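You operate a simulated robot arm through the tools that you are given. There is no shell and no other tool. Be economical: measure what you need, move in short steps, check, and stop when the job is done.

You run a simulated two-armed robot. Do the job below in one go: nothing can be reset, and whatever is moved stays where it is left.

TASK
Top up the short jar in the rack with one run of the nozzle, then shut and lock the gate.
Fine: the cards show the weights; gate wide open for the run; nozzle held home till it ends, then back in its cup; wing nut tight; fingers stay out of the flow; overfill no jar, break no run.

The check looks at the end state, three seconds after you hand in, the way a careful person would. Anything else that was tipped, shoved, dropped, spilled or broken makes it a failure.

THE ROBOT
Two 7-joint arms with two-finger parallel grippers on one trunk, on a base that drives. Base frame: it is fixed to the floor where the robot stands at the start and does not move with it; the origin is under the middle of the robot, x ahead of it, y to its left, z up. Units: mm, degrees, N and s.
The left shoulder is at the start at [60, 144, 901], the right one opposite. With the tool pointing down near the work surface each hand reaches from about 320 to 740 mm from the robot's upright axis, wherever it stands, measured 20 degrees to its own side. Places, roughly: big lid (30x30x7 cm) [1000, -200, 1300]; brook card [300, 900, 800]; field card [400, 800, 800]; gate [900, -200, 900]; gate jar (9x9x10 cm) [900, -300, 800]; hill card [300, 1000, 800]; lane card [400, 700, 800]; mill card [300, 900, 800]; pond card [400, 600, 800]; wing nut [800, -200, 900]. Payload 1.57 kg a hand.
The TCP of each hand is the grasp point between the finger pads, 30 mm short of the fingertips. In the tool frame z runs along the fingers and y along their closing line. Largest opening 110 mm; finger width 24, thickness 12; the body of the gripper, 48 by 112 mm, starts 78 mm behind the TCP.
Orientation is that of the tool frame in the base frame, as a unit quaternion [w, x, y, z]. With the fingers straight down and closing along the base's y, the tool's x points along the base's -x, its y along +y and its z along -z.

THE INTERFACE
- The arms move only by the tool play_rows. It takes "left_moves", "right_moves" or both (then of equal length, played together; a hand with none holds still); each is a list of rows, each a list of 3 entries, a list of its own where there are three numbers: the shift along the tool's x, y, z in units of 50 mm (1.0 is 50 mm), then the turn, a rotation vector about the tool's x, y, z in units of 4 degrees (1.0 is 4 degrees), then the finger opening in mm, from 0 to 110. In form: [[[dx, dy, dz], [wx, wy, wz], hand], ...]. A call has 1 to 12 rows; each row shifts and turns the commanded pose from where the row before left it, along the tool's axes as they then stand. A call with a number of a shift or a turn outside -1 to 1 is refused whole. A row lasts 0.2 s, in which the tool goes at most 50 mm and 8.6 degrees; a call with a longer step from one row to the next is refused whole, and so is a gripper value outside its range. Where a pose cannot be reached the arm comes as near as it can. A force on the tool above 40 N (or 10 N above the force at the start of the call, whichever is more), or a blocked arm, ends the call early, and 0.2 s more pass. The fingers move at their own pace (about 45 mm/s each) and stop on an object; they squeeze with about 29 N. The grip force told is the motor's: it shows also when the fingers shut on nothing. Time passes only in rows, and 0.2 s behind the last, so rows that do not move let the fingers close. It gives the time, the measured TCP pose, the force on the tool (base axes), the opening and the grip force at its end, in the units of the frame above (readings bear some noise), with the torque about the TCP (base axes, N m) and any sound that the robot's microphone picked up, and new pictures: "pictures" is both (left out), scene, wrist or none (wrist: the cameras of the hands that moved).
- Cameras (640 x 400 px; columns grow to the right, rows downward): "scene" is now at [35.9, 46.9, 1510.6]; the picture's right is [0.59, -0.80, 0.00], its down [-0.59, -0.44, -0.68] and it looks along [0.55, 0.40, -0.73] (base axes); focal length 254 px, centre (320, 200). "left" rides on the left gripper at [70, -16, -141] in its tool frame; the picture's right is [0.23, 0.97, 0.00], its down [-0.86, 0.20, -0.48] and it looks along [-0.47, 0.11, 0.88] (tool axes); focal length 222 px, centre (320, 200). "right" rides on the right gripper at [70, 16, -141] in its tool frame; the picture's right is [-0.23, 0.97, 0.00], its down [-0.86, -0.20, -0.48] and it looks along [-0.47, -0.11, 0.88] (tool axes); focal length 222 px, centre (320, 200). There is no depth. A picture from a camera that has moved, and an enlarged one, comes with that camera's place and axes in the base frame and with its lens.
- move_column(by): slides the trunk up (or, below 0, down) by that many mm; the arms and the scene camera ride with it, the base frame stays. It gives what a move gives, with no picture.
- base_move(legs): drives the robot by 1 to 6 legs, each [ahead, left, turn to the left] in mm, mm and degrees, along the robot's own axes; the way and the turn of a leg run together, so that a leg with both is an arc; at most 1500 mm and 180 degrees a leg. The arms and the cameras ride along, it lands a little off, and it stops where it bumps. It gives what a move gives, and a new picture of the scene camera.
- aim_head(pan, tilt): turns the head with the scene camera to pan (to the left, within 86 degrees either way) and tilt (down, from -29 to 69), counted from straight ahead of the robot. It gives what a move gives, and a new picture of the scene camera.
- zoom(camera, box): a new picture of the part [left, top, right, bottom] of that camera's present view, enlarged. No time passes.
- finish_job(): hands the job in; it is judged then, once.

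Go step by step. Nothing tells you exact positions but the pictures and the camera data: compare them with the known pose of the tool, close in by small moves and look again before you grip or let go. The budget is 120 turns and 260 pictures, counting those below and the enlarged ones. Unless the task says otherwise, let go and move clear before handing in, and close with one line.

The tools are called after "Emit:" as name(argument=value, ...) on one line, values as JSON. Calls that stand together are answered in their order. play_rows: Moves the arms, as the interface text tells. Its arguments: {"type":"object","properties":{"left_moves":{"type":"array","items":{"type":"array"}},"right_moves":{"type":"array","items":{"type":"array"}},"pictures":{"type":"string","enum":["both","scene","wrist","none"]}},"required":[]} The other tools are called the same way: move_column (by) slides the trunk up or down; base_move (legs) drives the base; aim_head (pan, tilt) turns the head that bears the scene camera; zoom (camera, box) takes an enlarged picture of a part of a camera's view; finish_job () hands the job in.

At the start:

```text
t: 0.0
left_eef_pos: [313.6, 338.2, 999.2]
left_tool_rot: [0.0, 0.0, 1.0, 0.0]
left_wrist_force: [0.2, 0.0, 0.3]
left_ft_torque: [-0.01, 0.02, 0.01]
left_gripper_width: 110.1
left_grasp_force: 0.0
right_eef_pos: [383.8, 67.6, 1000.0]
right_tool_rot: [0.0, 0.0, 1.0, 0.0]
right_wrist_force: [-1.2, 0.8, -0.7]
right_ft_torque: [-0.05, -0.03, 0.01]
right_gripper_width: 110.3
right_grasp_force: 0.0
trunk travel left (down, up): [-500.0, 90.0]
robot x, y, heading: [0.2, 1.9, 0.1]
head pan, tilt: [36.5, 47.2]
```

scene: 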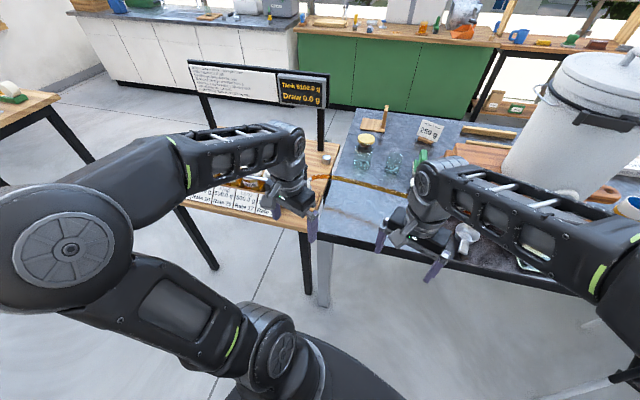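
right: 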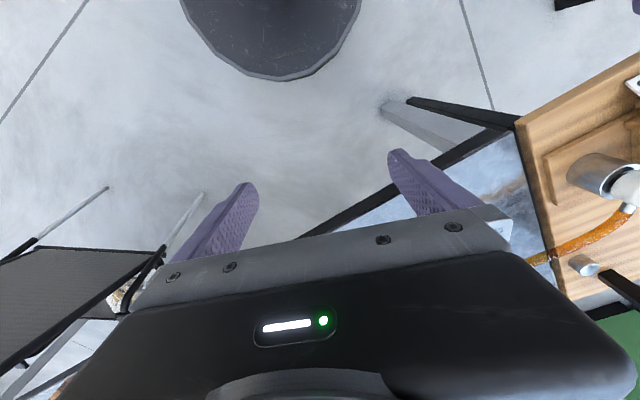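
left: 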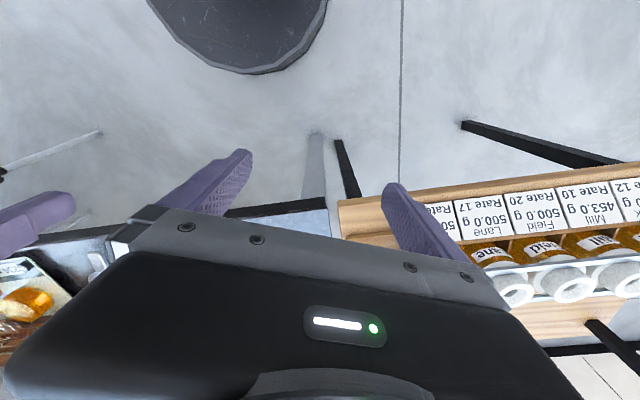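

I see a rack with jars and cards on the left, a sign with tank readings behind it, and a tank on the right. I'll enlarge the sign and the cards first.

Emit:
zoom(camera="scene", box=[180, 50, 340, 150])

Emit:
zoom(camera="left", box=[400, 160, 640, 310])

Emit:
zoom(camera="scene", box=[320, 90, 640, 290])

Emit:
aim_head(pan=70, tilt=40)

```text
4.00 times, centred on (260, 100) of scene
camera zoom: at [35.9, 46.9, 1510.6], right [0.59, -0.8, 0.0], down [-0.59, -0.44, -0.68], along [0.55, 0.4, -0.73], focal length 1015 px, centre (560, 600)
```

zoom: 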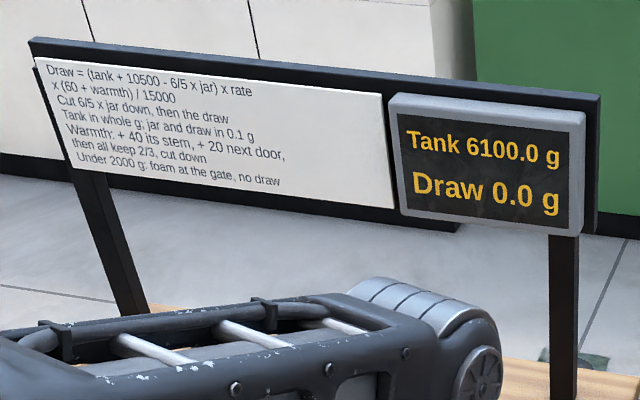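

```text
2.67 times, centred on (520, 235) of left
camera zoom: at [244.2, 321.2, 1140.1], right [-0.23, 0.97, 0.0], down [0.86, 0.2, 0.48], along [0.47, 0.11, -0.88], focal length 592 px, centre (-213, 107)
```

zoom: 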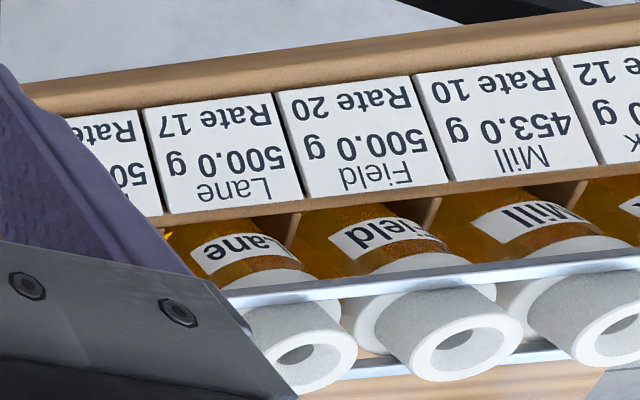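

```text
2.00 times, centred on (480, 190) of scene
camera zoom: at [35.9, 46.9, 1510.6], right [0.59, -0.8, 0.0], down [-0.59, -0.44, -0.68], along [0.55, 0.4, -0.73], focal length 508 px, centre (0, 220)
```

zoom: 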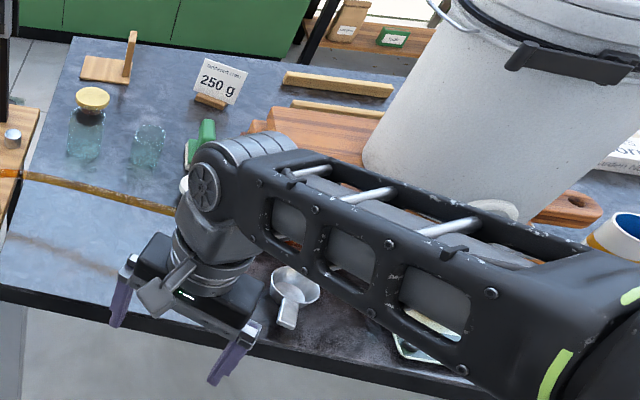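

```text
t: 1.0
left_eef_pos: [313.3, 337.8, 999.2]
left_tool_rot: [-0.001, 0.0, 1.0, 0.0]
left_wrist_force: [-0.6, 0.0, 0.6]
left_ft_torque: [-0.01, 0.01, 0.02]
left_gripper_width: 109.8
left_grasp_force: 0.2
right_eef_pos: [385.8, 66.7, 999.3]
right_tool_rot: [0.0, 0.0, 1.0, 0.0]
right_wrist_force: [0.5, -1.4, 0.4]
right_ft_torque: [0.02, 0.01, 0.0]
right_gripper_width: 109.8
right_grasp_force: 0.1
trunk travel left (down, up): [-500.0, 90.0]
robot x, y, heading: [2.3, -2.2, -0.2]
head pan, tilt: [70.0, 40.0]
camera scene: at [1.1, 79.5, 1521.0], right [0.94, -0.34, 0.0], down [-0.22, -0.6, -0.77], along [0.26, 0.72, -0.64], focal length 254 px, centre (320, 200)
```

scene: 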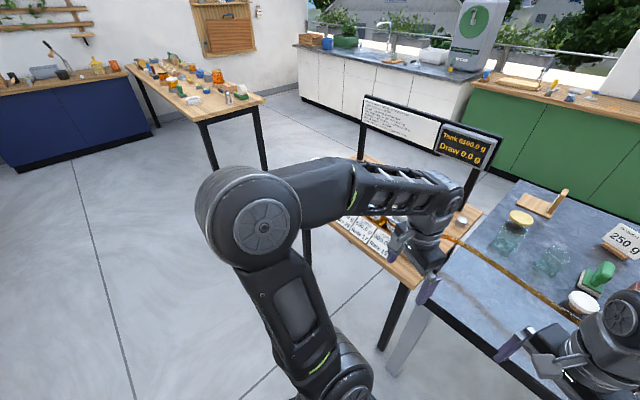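

Mill reads 453 g so far; I need the remaining cards and the right side with the gate. I'll look right next.

Emit:
aim_head(pan=-5, tilt=35)

Emit:
zoom(camera="left", box=[540, 160, 640, 300])

Emit:
aim_head(pan=-30, tilt=35)

```text
t: 2.5
left_eef_pos: [312.6, 338.7, 999.5]
left_tool_rot: [0.0, -0.001, 1.0, 0.0]
left_wrist_force: [0.5, -0.4, 0.0]
left_ft_torque: [0.0, 0.01, 0.0]
left_gripper_width: 110.0
left_grasp_force: 0.1
right_eef_pos: [385.2, 67.5, 1000.5]
right_tool_rot: [0.0, 0.0, 1.0, 0.0]
right_wrist_force: [-0.3, 0.7, 0.6]
right_ft_torque: [0.02, 0.01, -0.01]
right_gripper_width: 110.0
right_grasp_force: 0.0
trunk travel left (down, up): [-500.0, 90.0]
robot x, y, heading: [0.9, -0.8, 0.4]
head pan, tilt: [-5.0, 35.0]
camera scene: at [59.7, -7.9, 1528.6], right [-0.09, -1.0, 0.0], down [-0.57, 0.05, -0.82], along [0.82, -0.07, -0.57], focal length 254 px, centre (320, 200)
```

scene: 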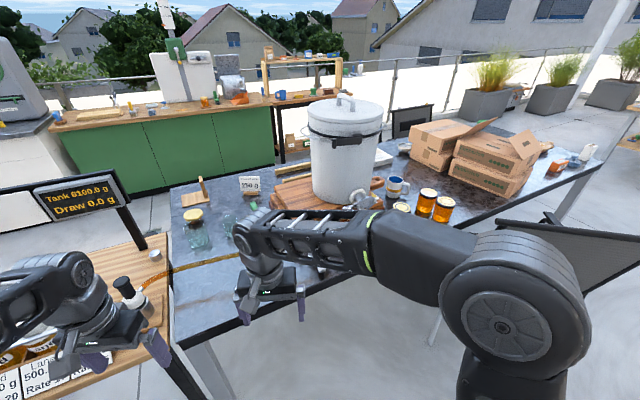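

```text
2.86 times, centred on (590, 230) of left
camera zoom: at [244.2, 321.2, 1140.1], right [-0.23, 0.97, 0.0], down [0.86, 0.2, 0.48], along [0.47, 0.11, -0.88], focal length 635 px, centre (-451, 114)
```

zoom: 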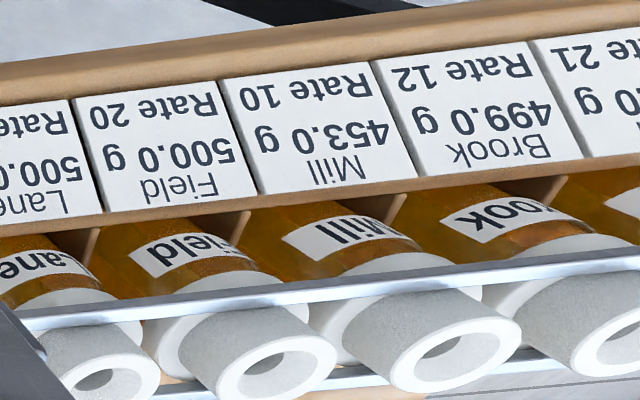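

```text
t: 3.4
left_eef_pos: [313.5, 338.6, 999.6]
left_tool_rot: [0.001, 0.0, 1.0, 0.0]
left_wrist_force: [-0.1, -0.7, 0.1]
left_ft_torque: [0.0, 0.0, -0.03]
left_gripper_width: 110.1
left_grasp_force: 0.2
right_eef_pos: [385.4, 67.3, 999.4]
right_tool_rot: [0.0, 0.001, 1.0, 0.0]
right_wrist_force: [-0.1, 0.2, 0.7]
right_ft_torque: [-0.03, 0.0, -0.03]
right_gripper_width: 110.2
right_grasp_force: 0.1
trunk travel left (down, up): [-500.0, 90.0]
robot x, y, heading: [-1.2, -0.4, 0.3]
head pan, tilt: [-30.0, 35.0]
camera scene: at [48.3, -44.3, 1528.6], right [-0.5, -0.87, 0.0], down [-0.5, 0.29, -0.82], along [0.71, -0.41, -0.57], focal length 254 px, centre (320, 200)
```

scene: 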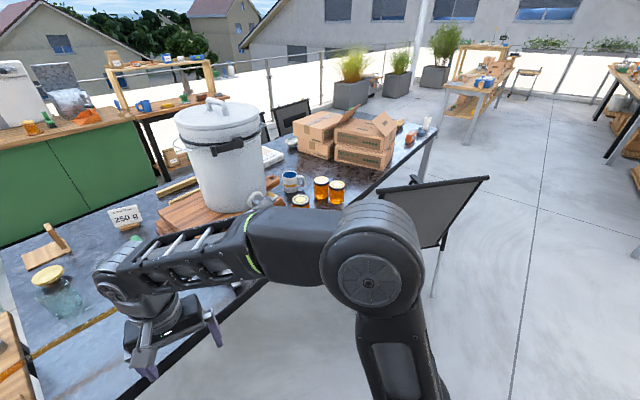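

Jars are in a rack with stems. I'll shift the left hand left to see the rest of the rack and the right hand right to clear the view of the gate.

Emit:
play_rows(left_moves=[[[0, 1, -0.5], [0, 0, 0], 110], [[0, 1, -0.5], [0, 0, 0], 110], [[0, 1, 0], [0, 0, 0], 110], [[0, 1, 0], [0, 0, 0], 110], [[0, 1, 0], [0, 0, 0], 110], [[0, 0, 0], [0, 0, 0], 110]], right_moves=[[[0, -1, 0], [0, 0, 0], 110], [[0, -1, 0], [0, 0, 0], 110], [[0, -1, 0], [0, 0, 0], 110], [[0, -1, 0], [0, 0, 0], 110], [[0, -1, 0], [0, 0, 0], 110], [[0, -1, 0], [0, 0, 0], 110]], pictures="both")

Emit:
aim_head(pan=0, tilt=40)

```text
refused: row 1 steps farther than a row can; nothing moved
```

```text
t: 4.3
left_eef_pos: [312.5, 337.7, 999.3]
left_tool_rot: [0.001, 0.0, 1.0, 0.0]
left_wrist_force: [0.1, 0.1, -0.4]
left_ft_torque: [-0.02, 0.0, -0.01]
left_gripper_width: 110.2
left_grasp_force: 0.1
right_eef_pos: [383.9, 68.3, 999.5]
right_tool_rot: [0.001, 0.0, 1.0, 0.0]
right_wrist_force: [-1.2, 0.3, -0.7]
right_ft_torque: [-0.05, -0.01, -0.01]
right_gripper_width: 110.2
right_grasp_force: 0.0
trunk travel left (down, up): [-500.0, 90.0]
robot x, y, heading: [-0.8, 0.5, 0.0]
head pan, tilt: [0.0, 40.0]
camera scene: at [57.0, -0.4, 1521.0], right [0.0, -1.0, 0.0], down [-0.64, 0.0, -0.77], along [0.77, 0.0, -0.64], focal length 254 px, centre (320, 200)
```

scene: 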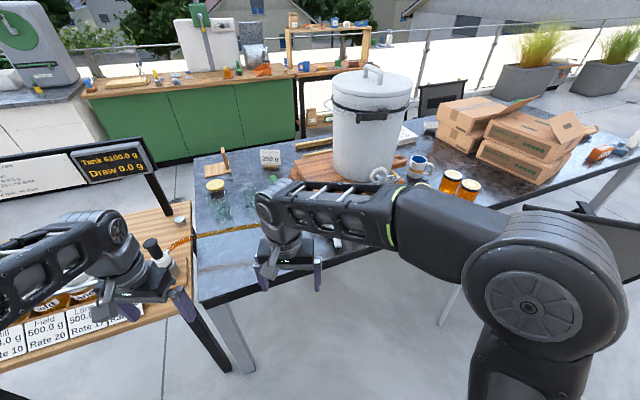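

Emit:
play_rows(left_moves=[[[0, 0.85, -0.5], [0, 0, 0], 110], [[0, 0.85, -0.5], [0, 0, 0], 110], [[0, 1, 0], [0, 0, 0], 110], [[0, 1, 0], [0, 0, 0], 110], [[0, 1, 0], [0, 0, 0], 110], [[0, 0, 0], [0, 0, 0], 110]], right_moves=[[[0, -1, 0], [0, 0, 0], 110], [[0, -1, 0], [0, 0, 0], 110], [[0, -1, 0], [0, 0, 0], 110], [[0, -1, 0], [0, 0, 0], 110], [[0, -1, 0], [0, 0, 0], 110], [[0, -1, 0], [0, 0, 0], 110]], pictures="both")

```text
t: 5.7
left_eef_pos: [313.7, 572.3, 1049.5]
left_tool_rot: [0.0, -0.001, 1.0, 0.001]
left_wrist_force: [0.2, -0.1, -0.4]
left_ft_torque: [0.02, -0.02, 0.0]
left_gripper_width: 110.0
left_grasp_force: 0.1
right_eef_pos: [385.2, -234.0, 999.2]
right_tool_rot: [0.001, 0.0, 1.0, 0.001]
right_wrist_force: [0.6, 0.0, -0.4]
right_ft_torque: [0.01, 0.0, 0.01]
right_gripper_width: 110.2
right_grasp_force: 0.1
trunk travel left (down, up): [-500.0, 90.0]
robot x, y, heading: [-1.2, 2.3, 0.1]
head pan, tilt: [0.0, 40.0]
camera scene: at [56.5, -1.6, 1521.0], right [0.0, -1.0, 0.0], down [-0.64, 0.0, -0.77], along [0.77, 0.0, -0.64], focal length 254 px, centre (320, 200)
camera right: at [314.6, -217.0, 1141.6], right [0.23, 0.97, 0.0], down [0.86, -0.2, 0.48], along [0.47, -0.11, -0.88], focal length 222 px, centre (320, 200)
camera left: at [243.5, 555.0, 1190.8], right [-0.23, 0.97, 0.0], down [0.85, 0.2, 0.48], along [0.47, 0.11, -0.88], focal length 222 px, centre (320, 200)
```

scene: 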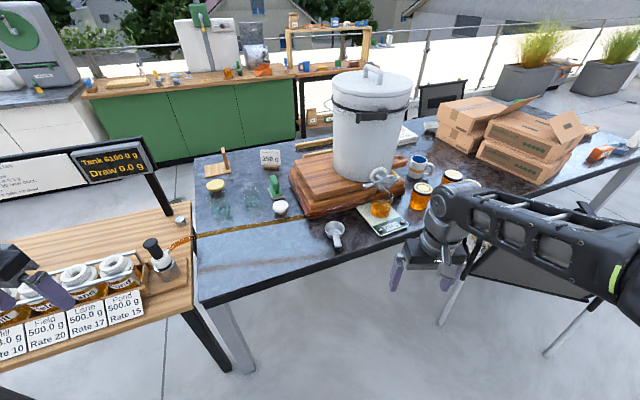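
right: 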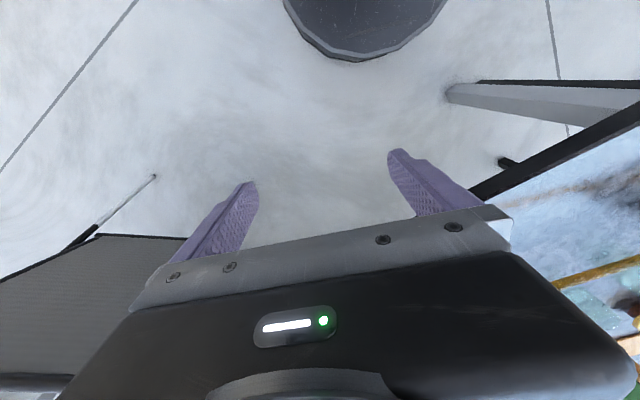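
left: 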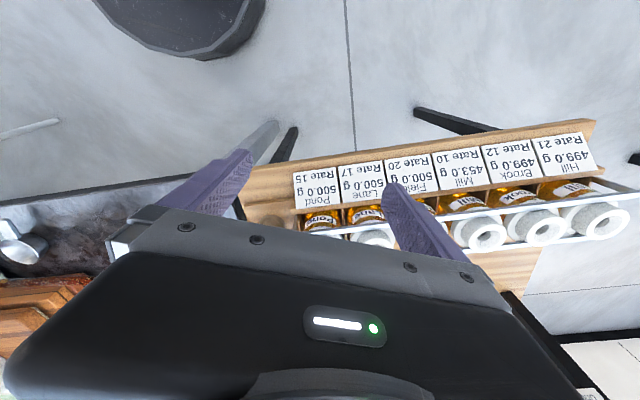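

Now the rack, nozzle and gate are in view; I'll enlarge them.

Emit:
zoom(camera="scene", box=[0, 200, 240, 350])

Emit:
zoom(camera="scene", box=[320, 140, 480, 240])

Emit:
zoom(camera="scene", box=[190, 140, 350, 240])

Emit:
zoom(camera="left", box=[280, 120, 640, 260])

```text
2.67 times, centred on (120, 275) of scene
camera zoom: at [56.5, -1.6, 1521.0], right [0.0, -1.0, 0.0], down [-0.64, 0.0, -0.77], along [0.77, 0.0, -0.64], focal length 677 px, centre (853, 0)
```

zoom: 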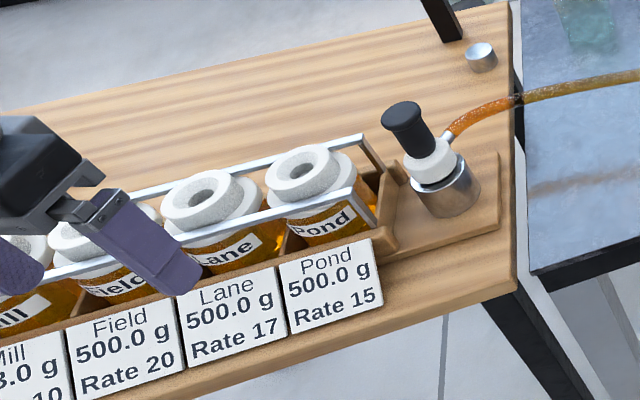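

```text
4.00 times, centred on (400, 190) of scene
camera zoom: at [56.5, -1.6, 1521.0], right [0.0, -1.0, 0.0], down [-0.64, 0.0, -0.77], along [0.77, 0.0, -0.64], focal length 1015 px, centre (0, 240)
```

zoom: 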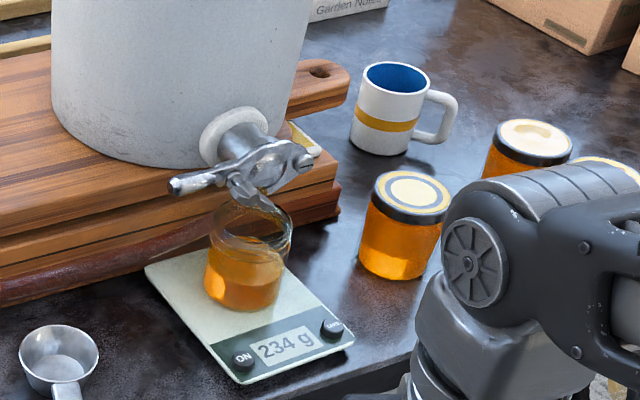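

```text
4.00 times, centred on (270, 190) of scene
camera zoom: at [56.5, -1.6, 1521.0], right [0.0, -1.0, 0.0], down [-0.64, 0.0, -0.77], along [0.77, 0.0, -0.64], focal length 1015 px, centre (520, 240)
```

zoom: 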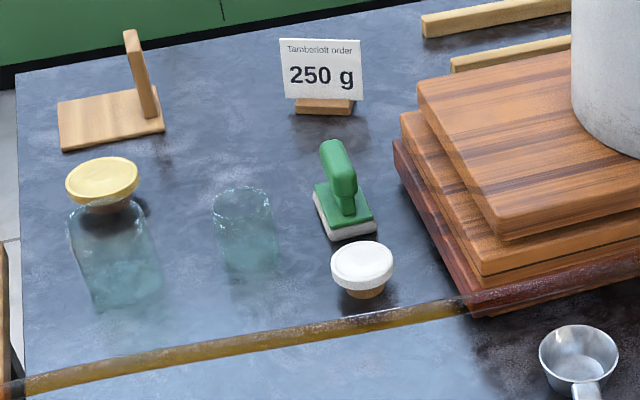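

```text
1.78 times, centred on (460, 190) of left
camera zoom: at [243.5, 555.0, 1190.8], right [-0.23, 0.97, 0.0], down [0.85, 0.2, 0.48], along [0.47, 0.11, -0.88], focal length 395 px, centre (71, 218)
```

zoom: 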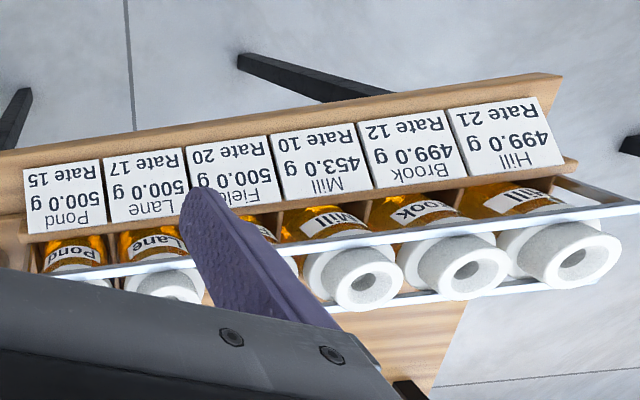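

The short jar is Mill (453.0 g). By the board's formula one run from cold gives about 44.6 g, so it ends near 497.6 g without overfilling. Next I study the gate, its jar and the hose.

Emit:
aim_head(pan=-14, tilt=38)

Emit:
zoom(camera="scene", box=[300, 120, 380, 170])

Emit:
zoom(camera="scene", box=[220, 140, 380, 240])

```text
t: 6.5
left_eef_pos: [313.4, 572.6, 1049.4]
left_tool_rot: [-0.001, -0.001, 1.0, 0.0]
left_wrist_force: [0.1, 0.0, -0.7]
left_ft_torque: [0.0, 0.0, 0.04]
left_gripper_width: 110.2
left_grasp_force: 0.0
right_eef_pos: [384.3, -232.1, 999.5]
right_tool_rot: [0.0, 0.0, 1.0, 0.001]
right_wrist_force: [0.7, 0.3, -0.2]
right_ft_torque: [-0.03, 0.01, 0.01]
right_gripper_width: 109.9
right_grasp_force: 0.1
trunk travel left (down, up): [-500.0, 90.0]
robot x, y, heading: [0.9, 1.6, -0.0]
head pan, tilt: [-14.0, 38.0]
camera scene: at [55.7, -21.3, 1524.0], right [-0.24, -0.97, 0.0], down [-0.6, 0.15, -0.79], along [0.76, -0.19, -0.62], focal length 254 px, centre (320, 200)
```

scene: 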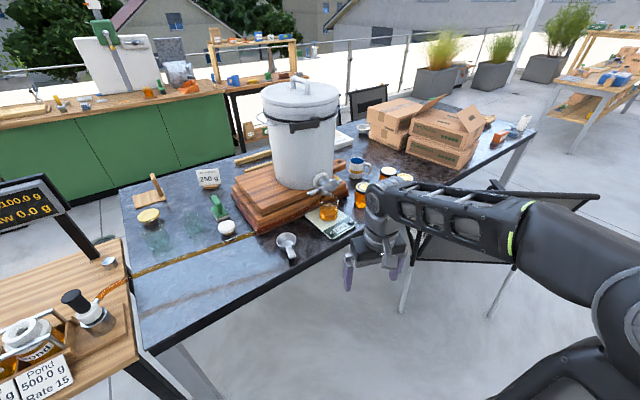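

```text
8.00 times, centred on (340, 145) of scene
camera zoom: at [55.7, -21.3, 1524.0], right [-0.24, -0.97, 0.0], down [-0.6, 0.15, -0.79], along [0.76, -0.19, -0.62], focal length 2030 px, centre (160, 640)
```

zoom: 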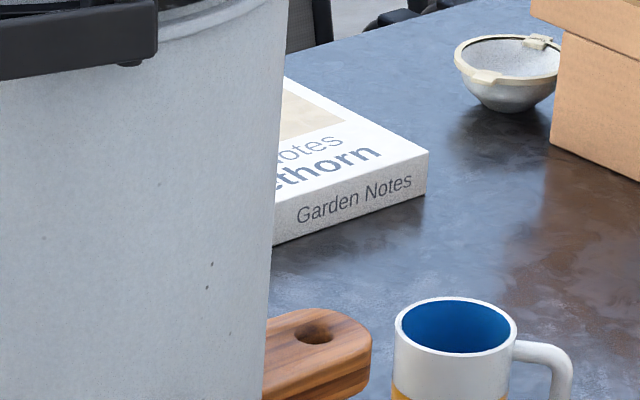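

```text
4.00 times, centred on (300, 190) of scene
camera zoom: at [55.7, -21.3, 1524.0], right [-0.24, -0.97, 0.0], down [-0.6, 0.15, -0.79], along [0.76, -0.19, -0.62], focal length 1015 px, centre (400, 240)
```

zoom: 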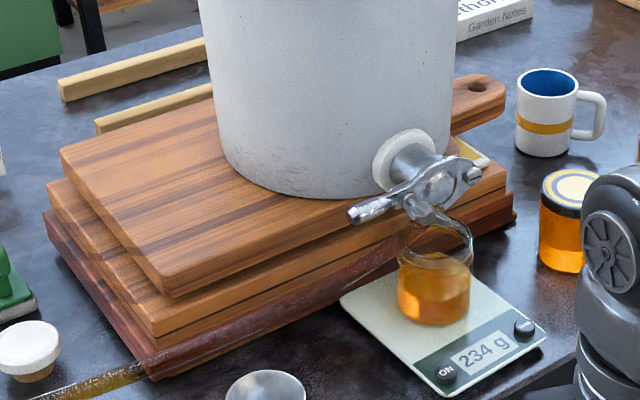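

The gate's lever and its jar (234 g on the scale) are clear, but too far to judge. I'll drive closer to it to look with the wrist camera.

Emit:
base_move(legs=[[200, -120, 0]])

Emit:
aim_head(pan=-8, tilt=45)

Emit:
zoom(camera="scene", box=[260, 120, 420, 220])

```text
t: 8.2
left_eef_pos: [515.8, 451.2, 1049.4]
left_tool_rot: [0.0, -0.001, 1.0, 0.0]
left_wrist_force: [-0.3, -1.3, 0.0]
left_ft_torque: [0.04, 0.04, 0.01]
left_gripper_width: 110.1
left_grasp_force: 0.0
right_eef_pos: [587.4, -352.9, 998.2]
right_tool_rot: [0.0, -0.001, 1.0, -0.001]
right_wrist_force: [-0.3, -0.6, -0.1]
right_ft_torque: [0.01, 0.03, 0.0]
right_gripper_width: 110.0
right_grasp_force: 0.1
trunk travel left (down, up): [-500.0, 90.0]
robot x, y, heading: [199.9, -117.5, 0.3]
head pan, tilt: [-14.0, 38.0]
camera scene: at [257.6, -142.4, 1523.9], right [-0.24, -0.97, 0.0], down [-0.6, 0.15, -0.79], along [0.76, -0.19, -0.62], focal length 254 px, centre (320, 200)
```

scene: 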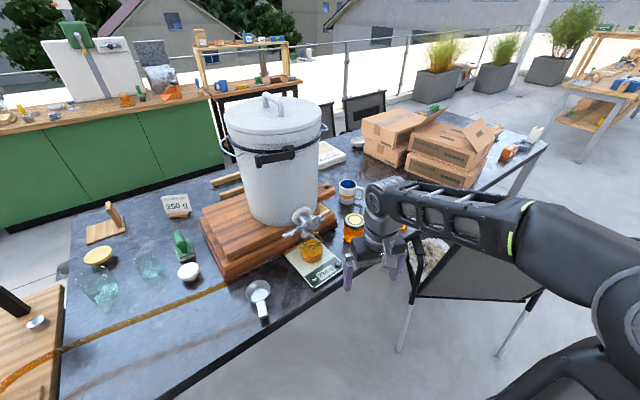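

```text
t: 8.9
left_eef_pos: [514.6, 452.3, 1050.0]
left_tool_rot: [0.001, -0.001, 1.0, 0.0]
left_wrist_force: [0.3, -0.3, -0.6]
left_ft_torque: [-0.03, 0.01, -0.01]
left_gripper_width: 110.1
left_grasp_force: 0.2
right_eef_pos: [585.7, -352.3, 999.6]
right_tool_rot: [0.0, -0.001, 1.0, 0.0]
right_wrist_force: [-0.1, -1.0, -0.3]
right_ft_torque: [0.02, -0.04, 0.0]
right_gripper_width: 109.7
right_grasp_force: 0.0
trunk travel left (down, up): [-500.0, 90.0]
robot x, y, heading: [202.0, -123.1, 0.2]
head pan, tilt: [-8.0, 45.0]
camera scene: at [253.3, -132.2, 1513.8], right [-0.14, -0.99, 0.0], down [-0.7, 0.1, -0.71], along [0.7, -0.1, -0.71], focal length 254 px, centre (320, 200)
```

scene: 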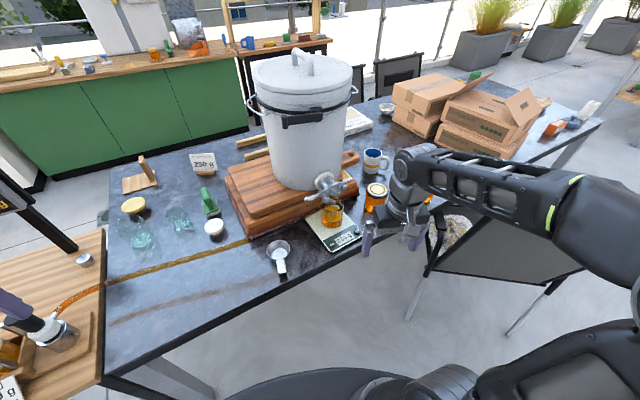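

```text
4.00 times, centred on (340, 170) of scene
camera zoom: at [253.3, -132.2, 1513.8], right [-0.14, -0.99, 0.0], down [-0.7, 0.1, -0.71], along [0.7, -0.1, -0.71], focal length 1015 px, centre (240, 320)
```

zoom: 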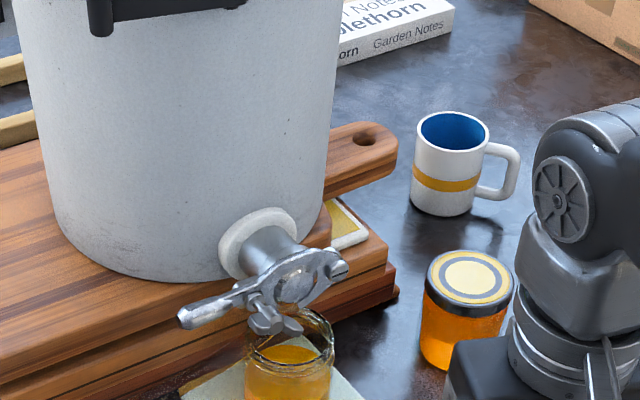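

Emit:
zoom(camera="scene", box=[300, 165, 364, 205])

Emit:
zoom(camera="scene", box=[290, 190, 386, 250])

Emit:
zoom(camera="scene", box=[100, 200, 340, 350])

```text
10.00 times, centred on (332, 185) of scene
camera zoom: at [253.3, -132.2, 1513.8], right [-0.14, -0.99, 0.0], down [-0.7, 0.1, -0.71], along [0.7, -0.1, -0.71], focal length 2538 px, centre (200, 350)
```

zoom: 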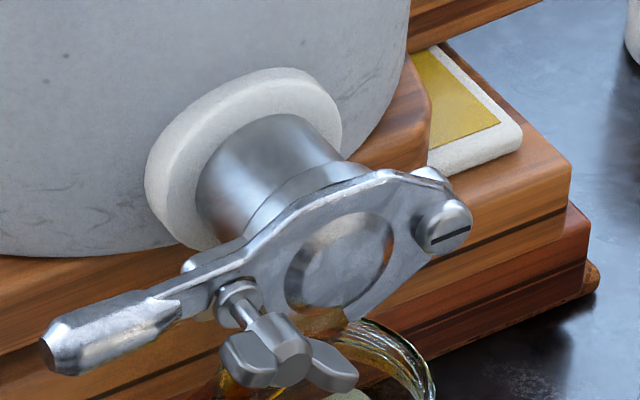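

```text
6.67 times, centred on (338, 220) of scene
camera zoom: at [253.3, -132.2, 1513.8], right [-0.14, -0.99, 0.0], down [-0.7, 0.1, -0.71], along [0.7, -0.1, -0.71], focal length 1692 px, centre (200, 67)
```

zoom: 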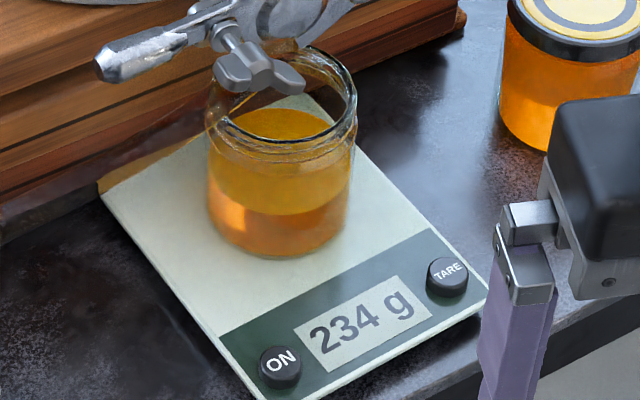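

```text
2.67 times, centred on (220, 275) of scene
camera zoom: at [253.3, -132.2, 1513.8], right [-0.14, -0.99, 0.0], down [-0.7, 0.1, -0.71], along [0.7, -0.1, -0.71], focal length 677 px, centre (587, 0)
```

zoom: 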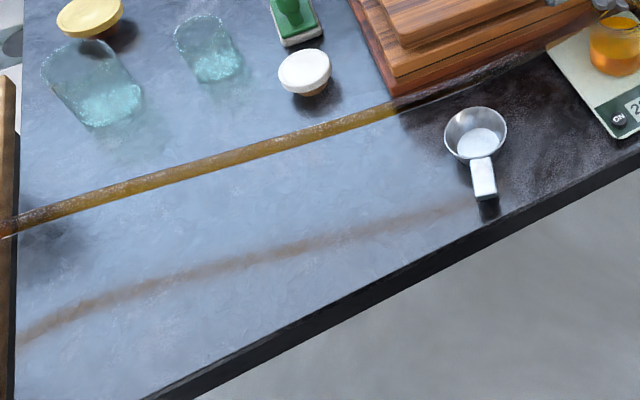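

The gate is shut now (lever horizontal to the left, wing nut on a stud at its left, screw pivot at its right), and it squares with the table, which is turned about 22°. I'll stand square to it.

Emit:
base_move(legs=[[150, -220, 0], [0, 0, 22]])

Emit:
aim_head(pan=-10, tilt=50)

Emit:
zoom(camera="scene", box=[240, 100, 400, 200])

```text
t: 12.0
left_eef_pos: [425.4, 306.5, 1050.9]
left_tool_rot: [0.0, -0.193, 0.981, 0.0]
left_wrist_force: [0.4, -0.9, 0.1]
left_ft_torque: [0.01, -0.03, -0.02]
left_gripper_width: 109.9
left_grasp_force: 0.1
right_eef_pos: [796.4, -410.1, 999.6]
right_tool_rot: [0.0, -0.194, 0.981, 0.0]
right_wrist_force: [-0.5, -0.1, -0.7]
right_ft_torque: [-0.02, 0.01, -0.01]
right_gripper_width: 110.1
right_grasp_force: 0.2
trunk travel left (down, up): [-500.0, 90.0]
robot x, y, heading: [353.1, -340.4, 22.3]
head pan, tilt: [-8.0, 45.0]
camera scene: at [405.0, -332.3, 1513.8], right [0.25, -0.97, 0.0], down [-0.69, -0.18, -0.71], along [0.69, 0.18, -0.71], focal length 254 px, centre (320, 200)
```

scene: 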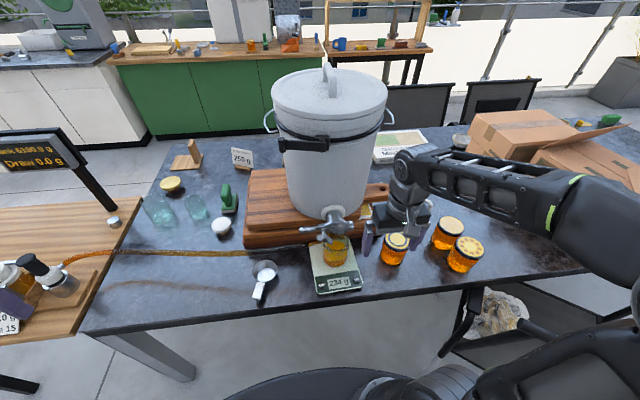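

```text
t: 12.6
left_eef_pos: [425.3, 307.4, 1049.5]
left_tool_rot: [0.001, -0.193, 0.981, 0.0]
left_wrist_force: [0.1, 0.1, -0.3]
left_ft_torque: [0.0, 0.01, 0.0]
left_gripper_width: 110.0
left_grasp_force: 0.0
right_eef_pos: [796.4, -409.5, 999.5]
right_tool_rot: [-0.001, -0.193, 0.981, -0.001]
right_wrist_force: [-0.3, -0.2, 1.1]
right_ft_torque: [0.03, -0.02, 0.0]
right_gripper_width: 110.4
right_grasp_force: 0.1
trunk travel left (down, up): [-500.0, 90.0]
robot x, y, heading: [351.2, -342.7, 22.5]
head pan, tilt: [-10.0, 50.0]
camera scene: at [401.7, -336.2, 1506.9], right [0.21, -0.98, 0.0], down [-0.75, -0.16, -0.64], along [0.63, 0.14, -0.77], focal length 254 px, centre (320, 200)
```

scene: 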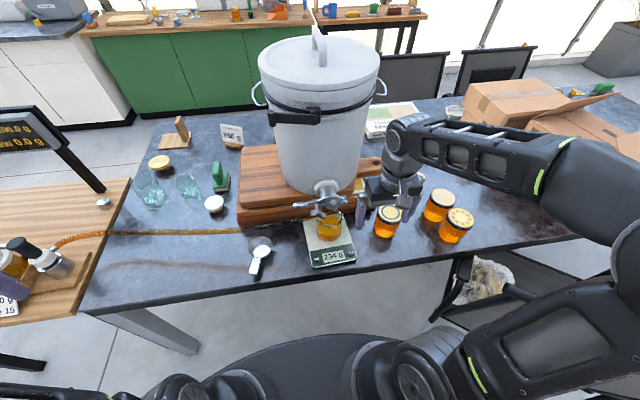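

```text
4.00 times, centred on (320, 150) of scene
camera zoom: at [401.7, -336.2, 1506.9], right [0.21, -0.98, 0.0], down [-0.75, -0.16, -0.64], along [0.63, 0.14, -0.77], focal length 1015 px, centre (320, 400)
```

zoom: 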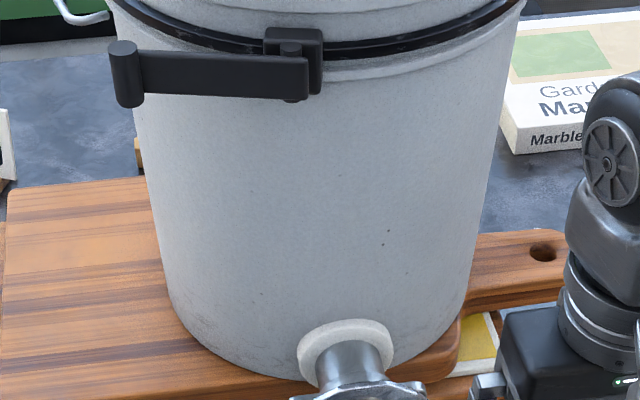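

I'm square to the gate now. I'll pull the right hand back and pitch it so the fingers point forward at the gate.

Emit:
play_rows(right_moves=[[[1, 0, 0], [0, -1, 0], 60], [[1, 0, 0], [0, -1, 0], 60], [[1, 0, 0], [0, -1, 0], 60], [[0.5, 0, 0], [0, -1, 0], 60], [[0, 0, 0], [0, -1, 0], 60], [[0, 0, 0], [0, -1, 0], 60], [[0, 0, 0], [0, -1, 0], 60], [[0, 0, 0], [0, -1, 0], 60], [[0, 0, 0], [0, -1, 0], 60], [[0, 0, 0], [0, -1, 0], 60], [[0, 0, 0], [0, -1, 0], 60], [[0, 0, 0], [0, -1, 0], 60]], pictures="none")

Emit:
play_rows(right_moves=[[[0, 0, 0], [0, -1, 0], 60], [[0, 0, 0], [0, -1, 0], 60], [[0, 0, 0], [0, -1, 0], 60], [[0, 0, 0], [0, -1, 0], 60], [[0, 0, 0], [0, -1, 0], 60], [[0, 0, 0], [0, -1, 0], 60], [[0, 0, 0], [0, -1, 0], 60], [[0, 0, 0], [0, -1, 0], 60], [[0, 0, 0], [0, -1, 0], 60], [[0, 0, 0], [0, -1, 0], 60], [[0, 0, 0], [0, -0.5, 0], 60], [[0, 0, 0], [0, 0, 0], 60]], pictures="both")

```text
t: 15.2
left_eef_pos: [424.8, 306.6, 1050.4]
left_tool_rot: [0.0, -0.193, 0.981, 0.0]
left_wrist_force: [0.3, -0.3, 0.0]
left_ft_torque: [-0.04, -0.02, -0.03]
left_gripper_width: 109.7
left_grasp_force: 0.0
right_eef_pos: [710.2, -482.3, 1132.1]
right_tool_rot: [0.398, -0.178, 0.896, 0.079]
right_wrist_force: [-0.2, 0.3, -0.5]
right_ft_torque: [-0.01, 0.0, 0.01]
right_gripper_width: 60.0
right_grasp_force: 0.0
right hand out of reach, approached as far as the arm can: row 3, 4, 5, 6, 7, 8, 9, 10, 11, 12
trunk travel left (down, up): [-500.0, 90.0]
robot x, y, heading: [354.7, -338.4, 22.0]
head pan, tilt: [-10.0, 50.0]
```

```text
t: 17.8
left_eef_pos: [425.2, 308.7, 1049.1]
left_tool_rot: [0.0, -0.193, 0.981, 0.0]
left_wrist_force: [0.3, -0.5, 0.3]
left_ft_torque: [-0.02, -0.01, -0.02]
left_gripper_width: 109.8
left_grasp_force: 0.1
right_eef_pos: [730.6, -541.6, 1267.6]
right_tool_rot: [0.693, -0.137, 0.694, 0.137]
right_wrist_force: [-0.1, 0.0, -0.5]
right_ft_torque: [-0.01, 0.0, -0.01]
right_gripper_width: 60.0
right_grasp_force: 0.1
right hand out of reach, approached as far as the arm can: row 1, 2, 3, 4, 5, 6, 7, 8, 9, 10, 11
trunk travel left (down, up): [-500.0, 90.0]
robot x, y, heading: [352.5, -341.3, 22.2]
head pan, tilt: [-10.0, 50.0]
camera scene: at [401.6, -336.2, 1506.8], right [0.21, -0.98, 0.0], down [-0.75, -0.16, -0.64], along [0.63, 0.14, -0.77], focal length 254 px, centre (320, 200)
camera right: at [593.1, -579.4, 1199.3], right [-0.37, 0.9, 0.23], down [-0.37, -0.37, 0.86], along [0.85, 0.23, 0.47], focal length 222 px, centre (320, 200)
```

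scene: 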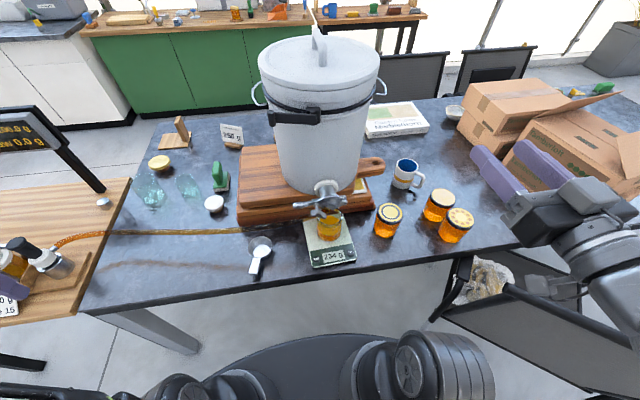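
right: 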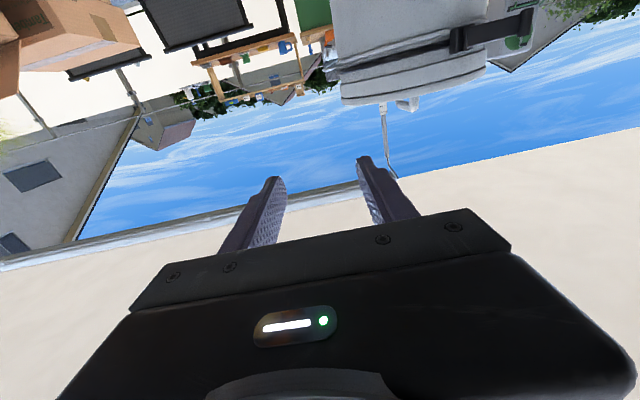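

The arm can't hold that pose so close in; it strayed upward. I'll push the hand outward to the right, forward and down, and see where it settles.

Emit:
play_rows(right_moves=[[[0, 0, 1], [0, 0, 0], 60], [[0, 0, 1], [0, 0, 0], 60]], pictures="scene")

```text
t: 18.4
left_eef_pos: [425.7, 307.7, 1049.2]
left_tool_rot: [0.0, -0.193, 0.981, 0.001]
left_wrist_force: [0.4, 0.0, -0.6]
left_ft_torque: [0.02, 0.01, 0.04]
left_gripper_width: 109.9
left_grasp_force: 0.0
right_eef_pos: [822.3, -501.9, 1267.0]
right_tool_rot: [0.694, -0.137, 0.694, 0.137]
right_wrist_force: [0.3, 0.3, -0.9]
right_ft_torque: [0.01, 0.02, -0.01]
right_gripper_width: 60.3
right_grasp_force: 0.0
trunk travel left (down, up): [-500.0, 90.0]
robot x, y, heading: [350.3, -344.0, 22.5]
head pan, tilt: [-10.0, 50.0]
camera scene: at [402.6, -335.8, 1506.7], right [0.21, -0.98, 0.0], down [-0.75, -0.16, -0.64], along [0.63, 0.14, -0.77], focal length 254 px, centre (320, 200)
```

scene: 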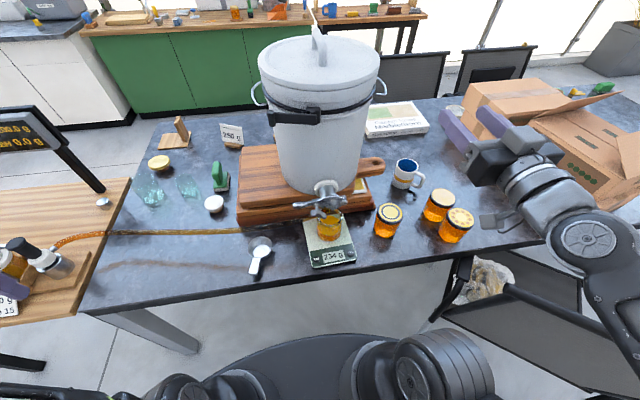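

Emit:
zoom(camera="scene", box=[288, 175, 368, 225])

Emit:
play_rows(right_moves=[[[1, 0, 0], [0, 0, 0], 60], [[1, 0, 0], [0, 0, 0], 60], [[1, 0, 0], [0, 0, 0], 60], [[1, 0, 0], [0, 0, 0], 60]], pictures="none")

```text
8.00 times, centred on (328, 200) of scene
camera zoom: at [402.6, -335.8, 1506.7], right [0.21, -0.98, 0.0], down [-0.75, -0.16, -0.64], along [0.63, 0.14, -0.77], focal length 2030 px, centre (256, 200)
```

zoom: 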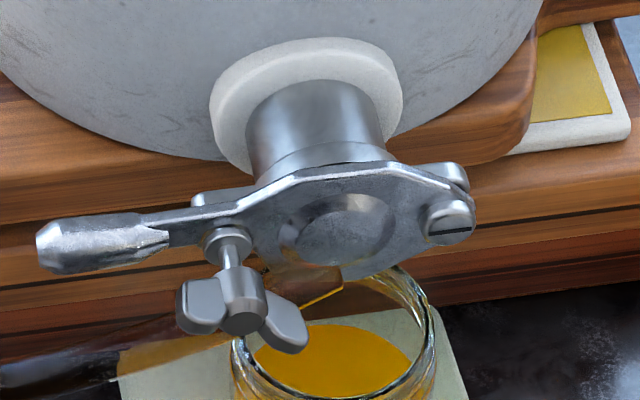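

```text
t: 19.4
left_eef_pos: [425.0, 307.7, 1049.9]
left_tool_rot: [0.0, -0.194, 0.981, 0.001]
left_wrist_force: [0.3, 0.0, -0.5]
left_ft_torque: [0.04, 0.01, -0.01]
left_gripper_width: 110.0
left_grasp_force: 0.1
right_eef_pos: [892.4, -564.6, 1135.2]
right_tool_rot: [0.693, -0.138, 0.694, 0.137]
right_wrist_force: [0.0, 0.7, 0.0]
right_ft_torque: [0.05, 0.0, 0.0]
right_gripper_width: 60.1
right_grasp_force: 0.1
right hand out of reach, approached as far as the arm can: row 1, 2, 3, 4
trunk travel left (down, up): [-500.0, 90.0]
robot x, y, heading: [351.0, -339.3, 22.3]
head pan, tilt: [-10.0, 50.0]
```

The wing nut is at about (865,-226,880). My base is too close for a level hand, so I'll back up 220 mm.

Emit:
base_move(legs=[[-220, 0, 0]])

Emit:
play_rows(right_moves=[[[1, 0, 0], [0, 0, 0], 60], [[1, 0, 0], [0, 0, 0], 60], [[1, 0, 0], [0, 0, 0], 60], [[0.5, 0, 0], [0, 0, 0], 60]], pictures="both")

```text
t: 21.1
left_eef_pos: [219.5, 223.7, 1050.5]
left_tool_rot: [0.001, -0.194, 0.981, 0.0]
left_wrist_force: [-0.7, 0.0, 1.0]
left_ft_torque: [0.02, -0.02, 0.03]
left_gripper_width: 110.0
left_grasp_force: 0.1
right_eef_pos: [686.5, -648.0, 1136.5]
right_tool_rot: [0.694, -0.137, 0.694, 0.137]
right_wrist_force: [-0.7, -0.8, 0.1]
right_ft_torque: [-0.02, 0.0, 0.0]
right_gripper_width: 60.0
right_grasp_force: 0.0
trunk travel left (down, up): [-500.0, 90.0]
robot x, y, heading: [147.2, -422.6, 22.7]
head pan, tilt: [-10.0, 50.0]
camera scene: at [196.4, -420.6, 1506.9], right [0.21, -0.98, 0.0], down [-0.75, -0.16, -0.64], along [0.63, 0.14, -0.77], focal length 254 px, centre (320, 200)
```

scene: 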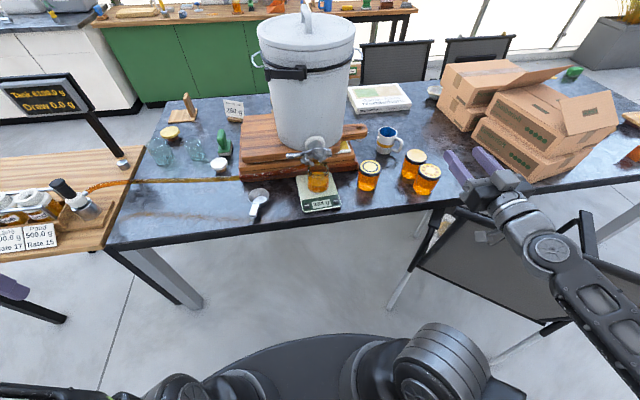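

```text
t: 22.1
left_eef_pos: [221.3, 224.6, 1050.1]
left_tool_rot: [0.0, -0.194, 0.981, 0.0]
left_wrist_force: [-0.2, 0.1, 0.7]
left_ft_torque: [0.04, 0.02, 0.02]
left_gripper_width: 109.9
left_grasp_force: 0.1
right_eef_pos: [698.9, -653.4, 975.1]
right_tool_rot: [0.703, -0.14, 0.685, 0.131]
right_wrist_force: [-1.9, 2.2, 10.5]
right_ft_torque: [-0.5, 0.06, -0.09]
right_gripper_width: 57.3
right_grasp_force: 0.0
right hand out of reach, approached as far as the arm can: row 1
trunk travel left (down, up): [-500.0, 90.0]
robot x, y, heading: [146.2, -426.3, 22.4]
head pan, tilt: [-10.0, 50.0]
stopped in row 4 (right hand): the force on the tool passed its limit (the readings are from after the stop); the commanded pose is now the measured one
camera scene: at [197.1, -420.2, 1506.9], right [0.21, -0.98, 0.0], down [-0.75, -0.16, -0.64], along [0.63, 0.14, -0.77], focal length 254 px, centre (320, 200)
camera right: at [563.7, -692.0, 902.7], right [-0.38, 0.9, 0.21], down [-0.39, -0.36, 0.85], along [0.84, 0.24, 0.49], focal length 222 px, centre (320, 200)
```

scene: 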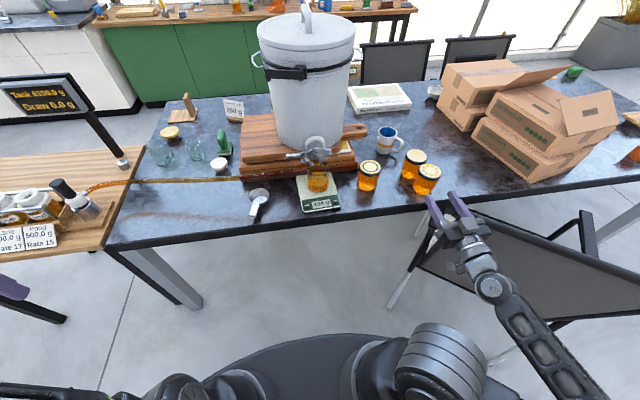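
right: 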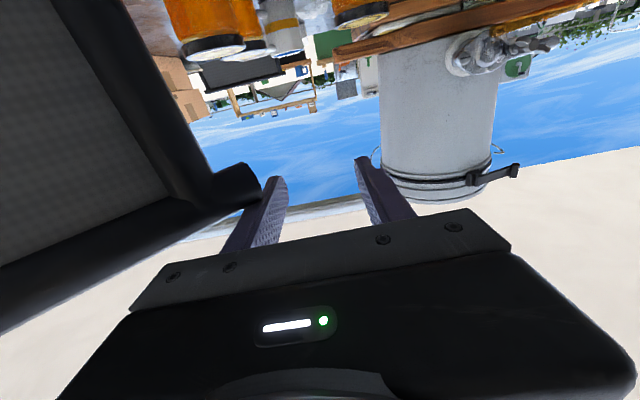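

My fingers touched the back of the folding chair. I'll lift straight up and move left, clear of it.

Emit:
play_rows(right_moves=[[[-1, 0, 0], [0, 0, 0], 57], [[-1, 0, 0], [0, 0, 0], 57], [[0, 1, 0], [0, 0, 0], 57], [[0, 1, 0], [0, 0, 0], 57], [[0, 1, 0], [0, 0, 0], 57], [[0, 1, 0], [0, 0, 0], 57]], pictures="both")

```text
t: 23.5
left_eef_pos: [221.1, 224.5, 1049.6]
left_tool_rot: [0.0, -0.193, 0.981, 0.0]
left_wrist_force: [0.4, 0.4, -0.7]
left_ft_torque: [0.0, 0.03, 0.0]
left_gripper_width: 110.4
left_grasp_force: 0.0
right_eef_pos: [755.4, -529.0, 1082.3]
right_tool_rot: [0.701, -0.141, 0.686, 0.132]
right_wrist_force: [0.0, -0.8, 0.7]
right_ft_torque: [0.01, -0.01, -0.04]
right_gripper_width: 57.1
right_grasp_force: 0.0
right hand out of reach, approached as far as the arm can: row 2, 3, 4, 5, 6
trunk travel left (down, up): [-500.0, 90.0]
robot x, y, heading: [148.0, -427.2, 22.6]
head pan, tilt: [-10.0, 50.0]
camera scene: at [198.2, -419.1, 1506.8], right [0.21, -0.98, 0.0], down [-0.75, -0.16, -0.64], along [0.63, 0.14, -0.77], focal length 254 px, centre (320, 200)
camera right: at [620.0, -567.2, 1011.0], right [-0.37, 0.9, 0.21], down [-0.39, -0.36, 0.85], along [0.84, 0.24, 0.48], focal length 222 px, centre (320, 200)
```

scene: 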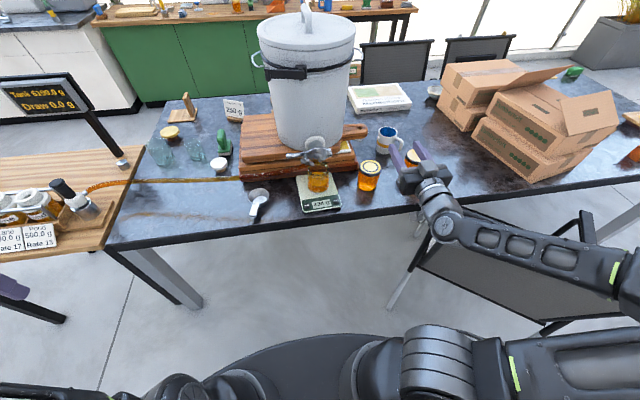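
right: 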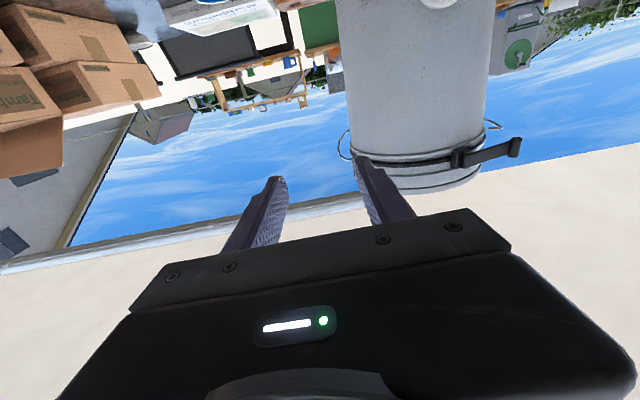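

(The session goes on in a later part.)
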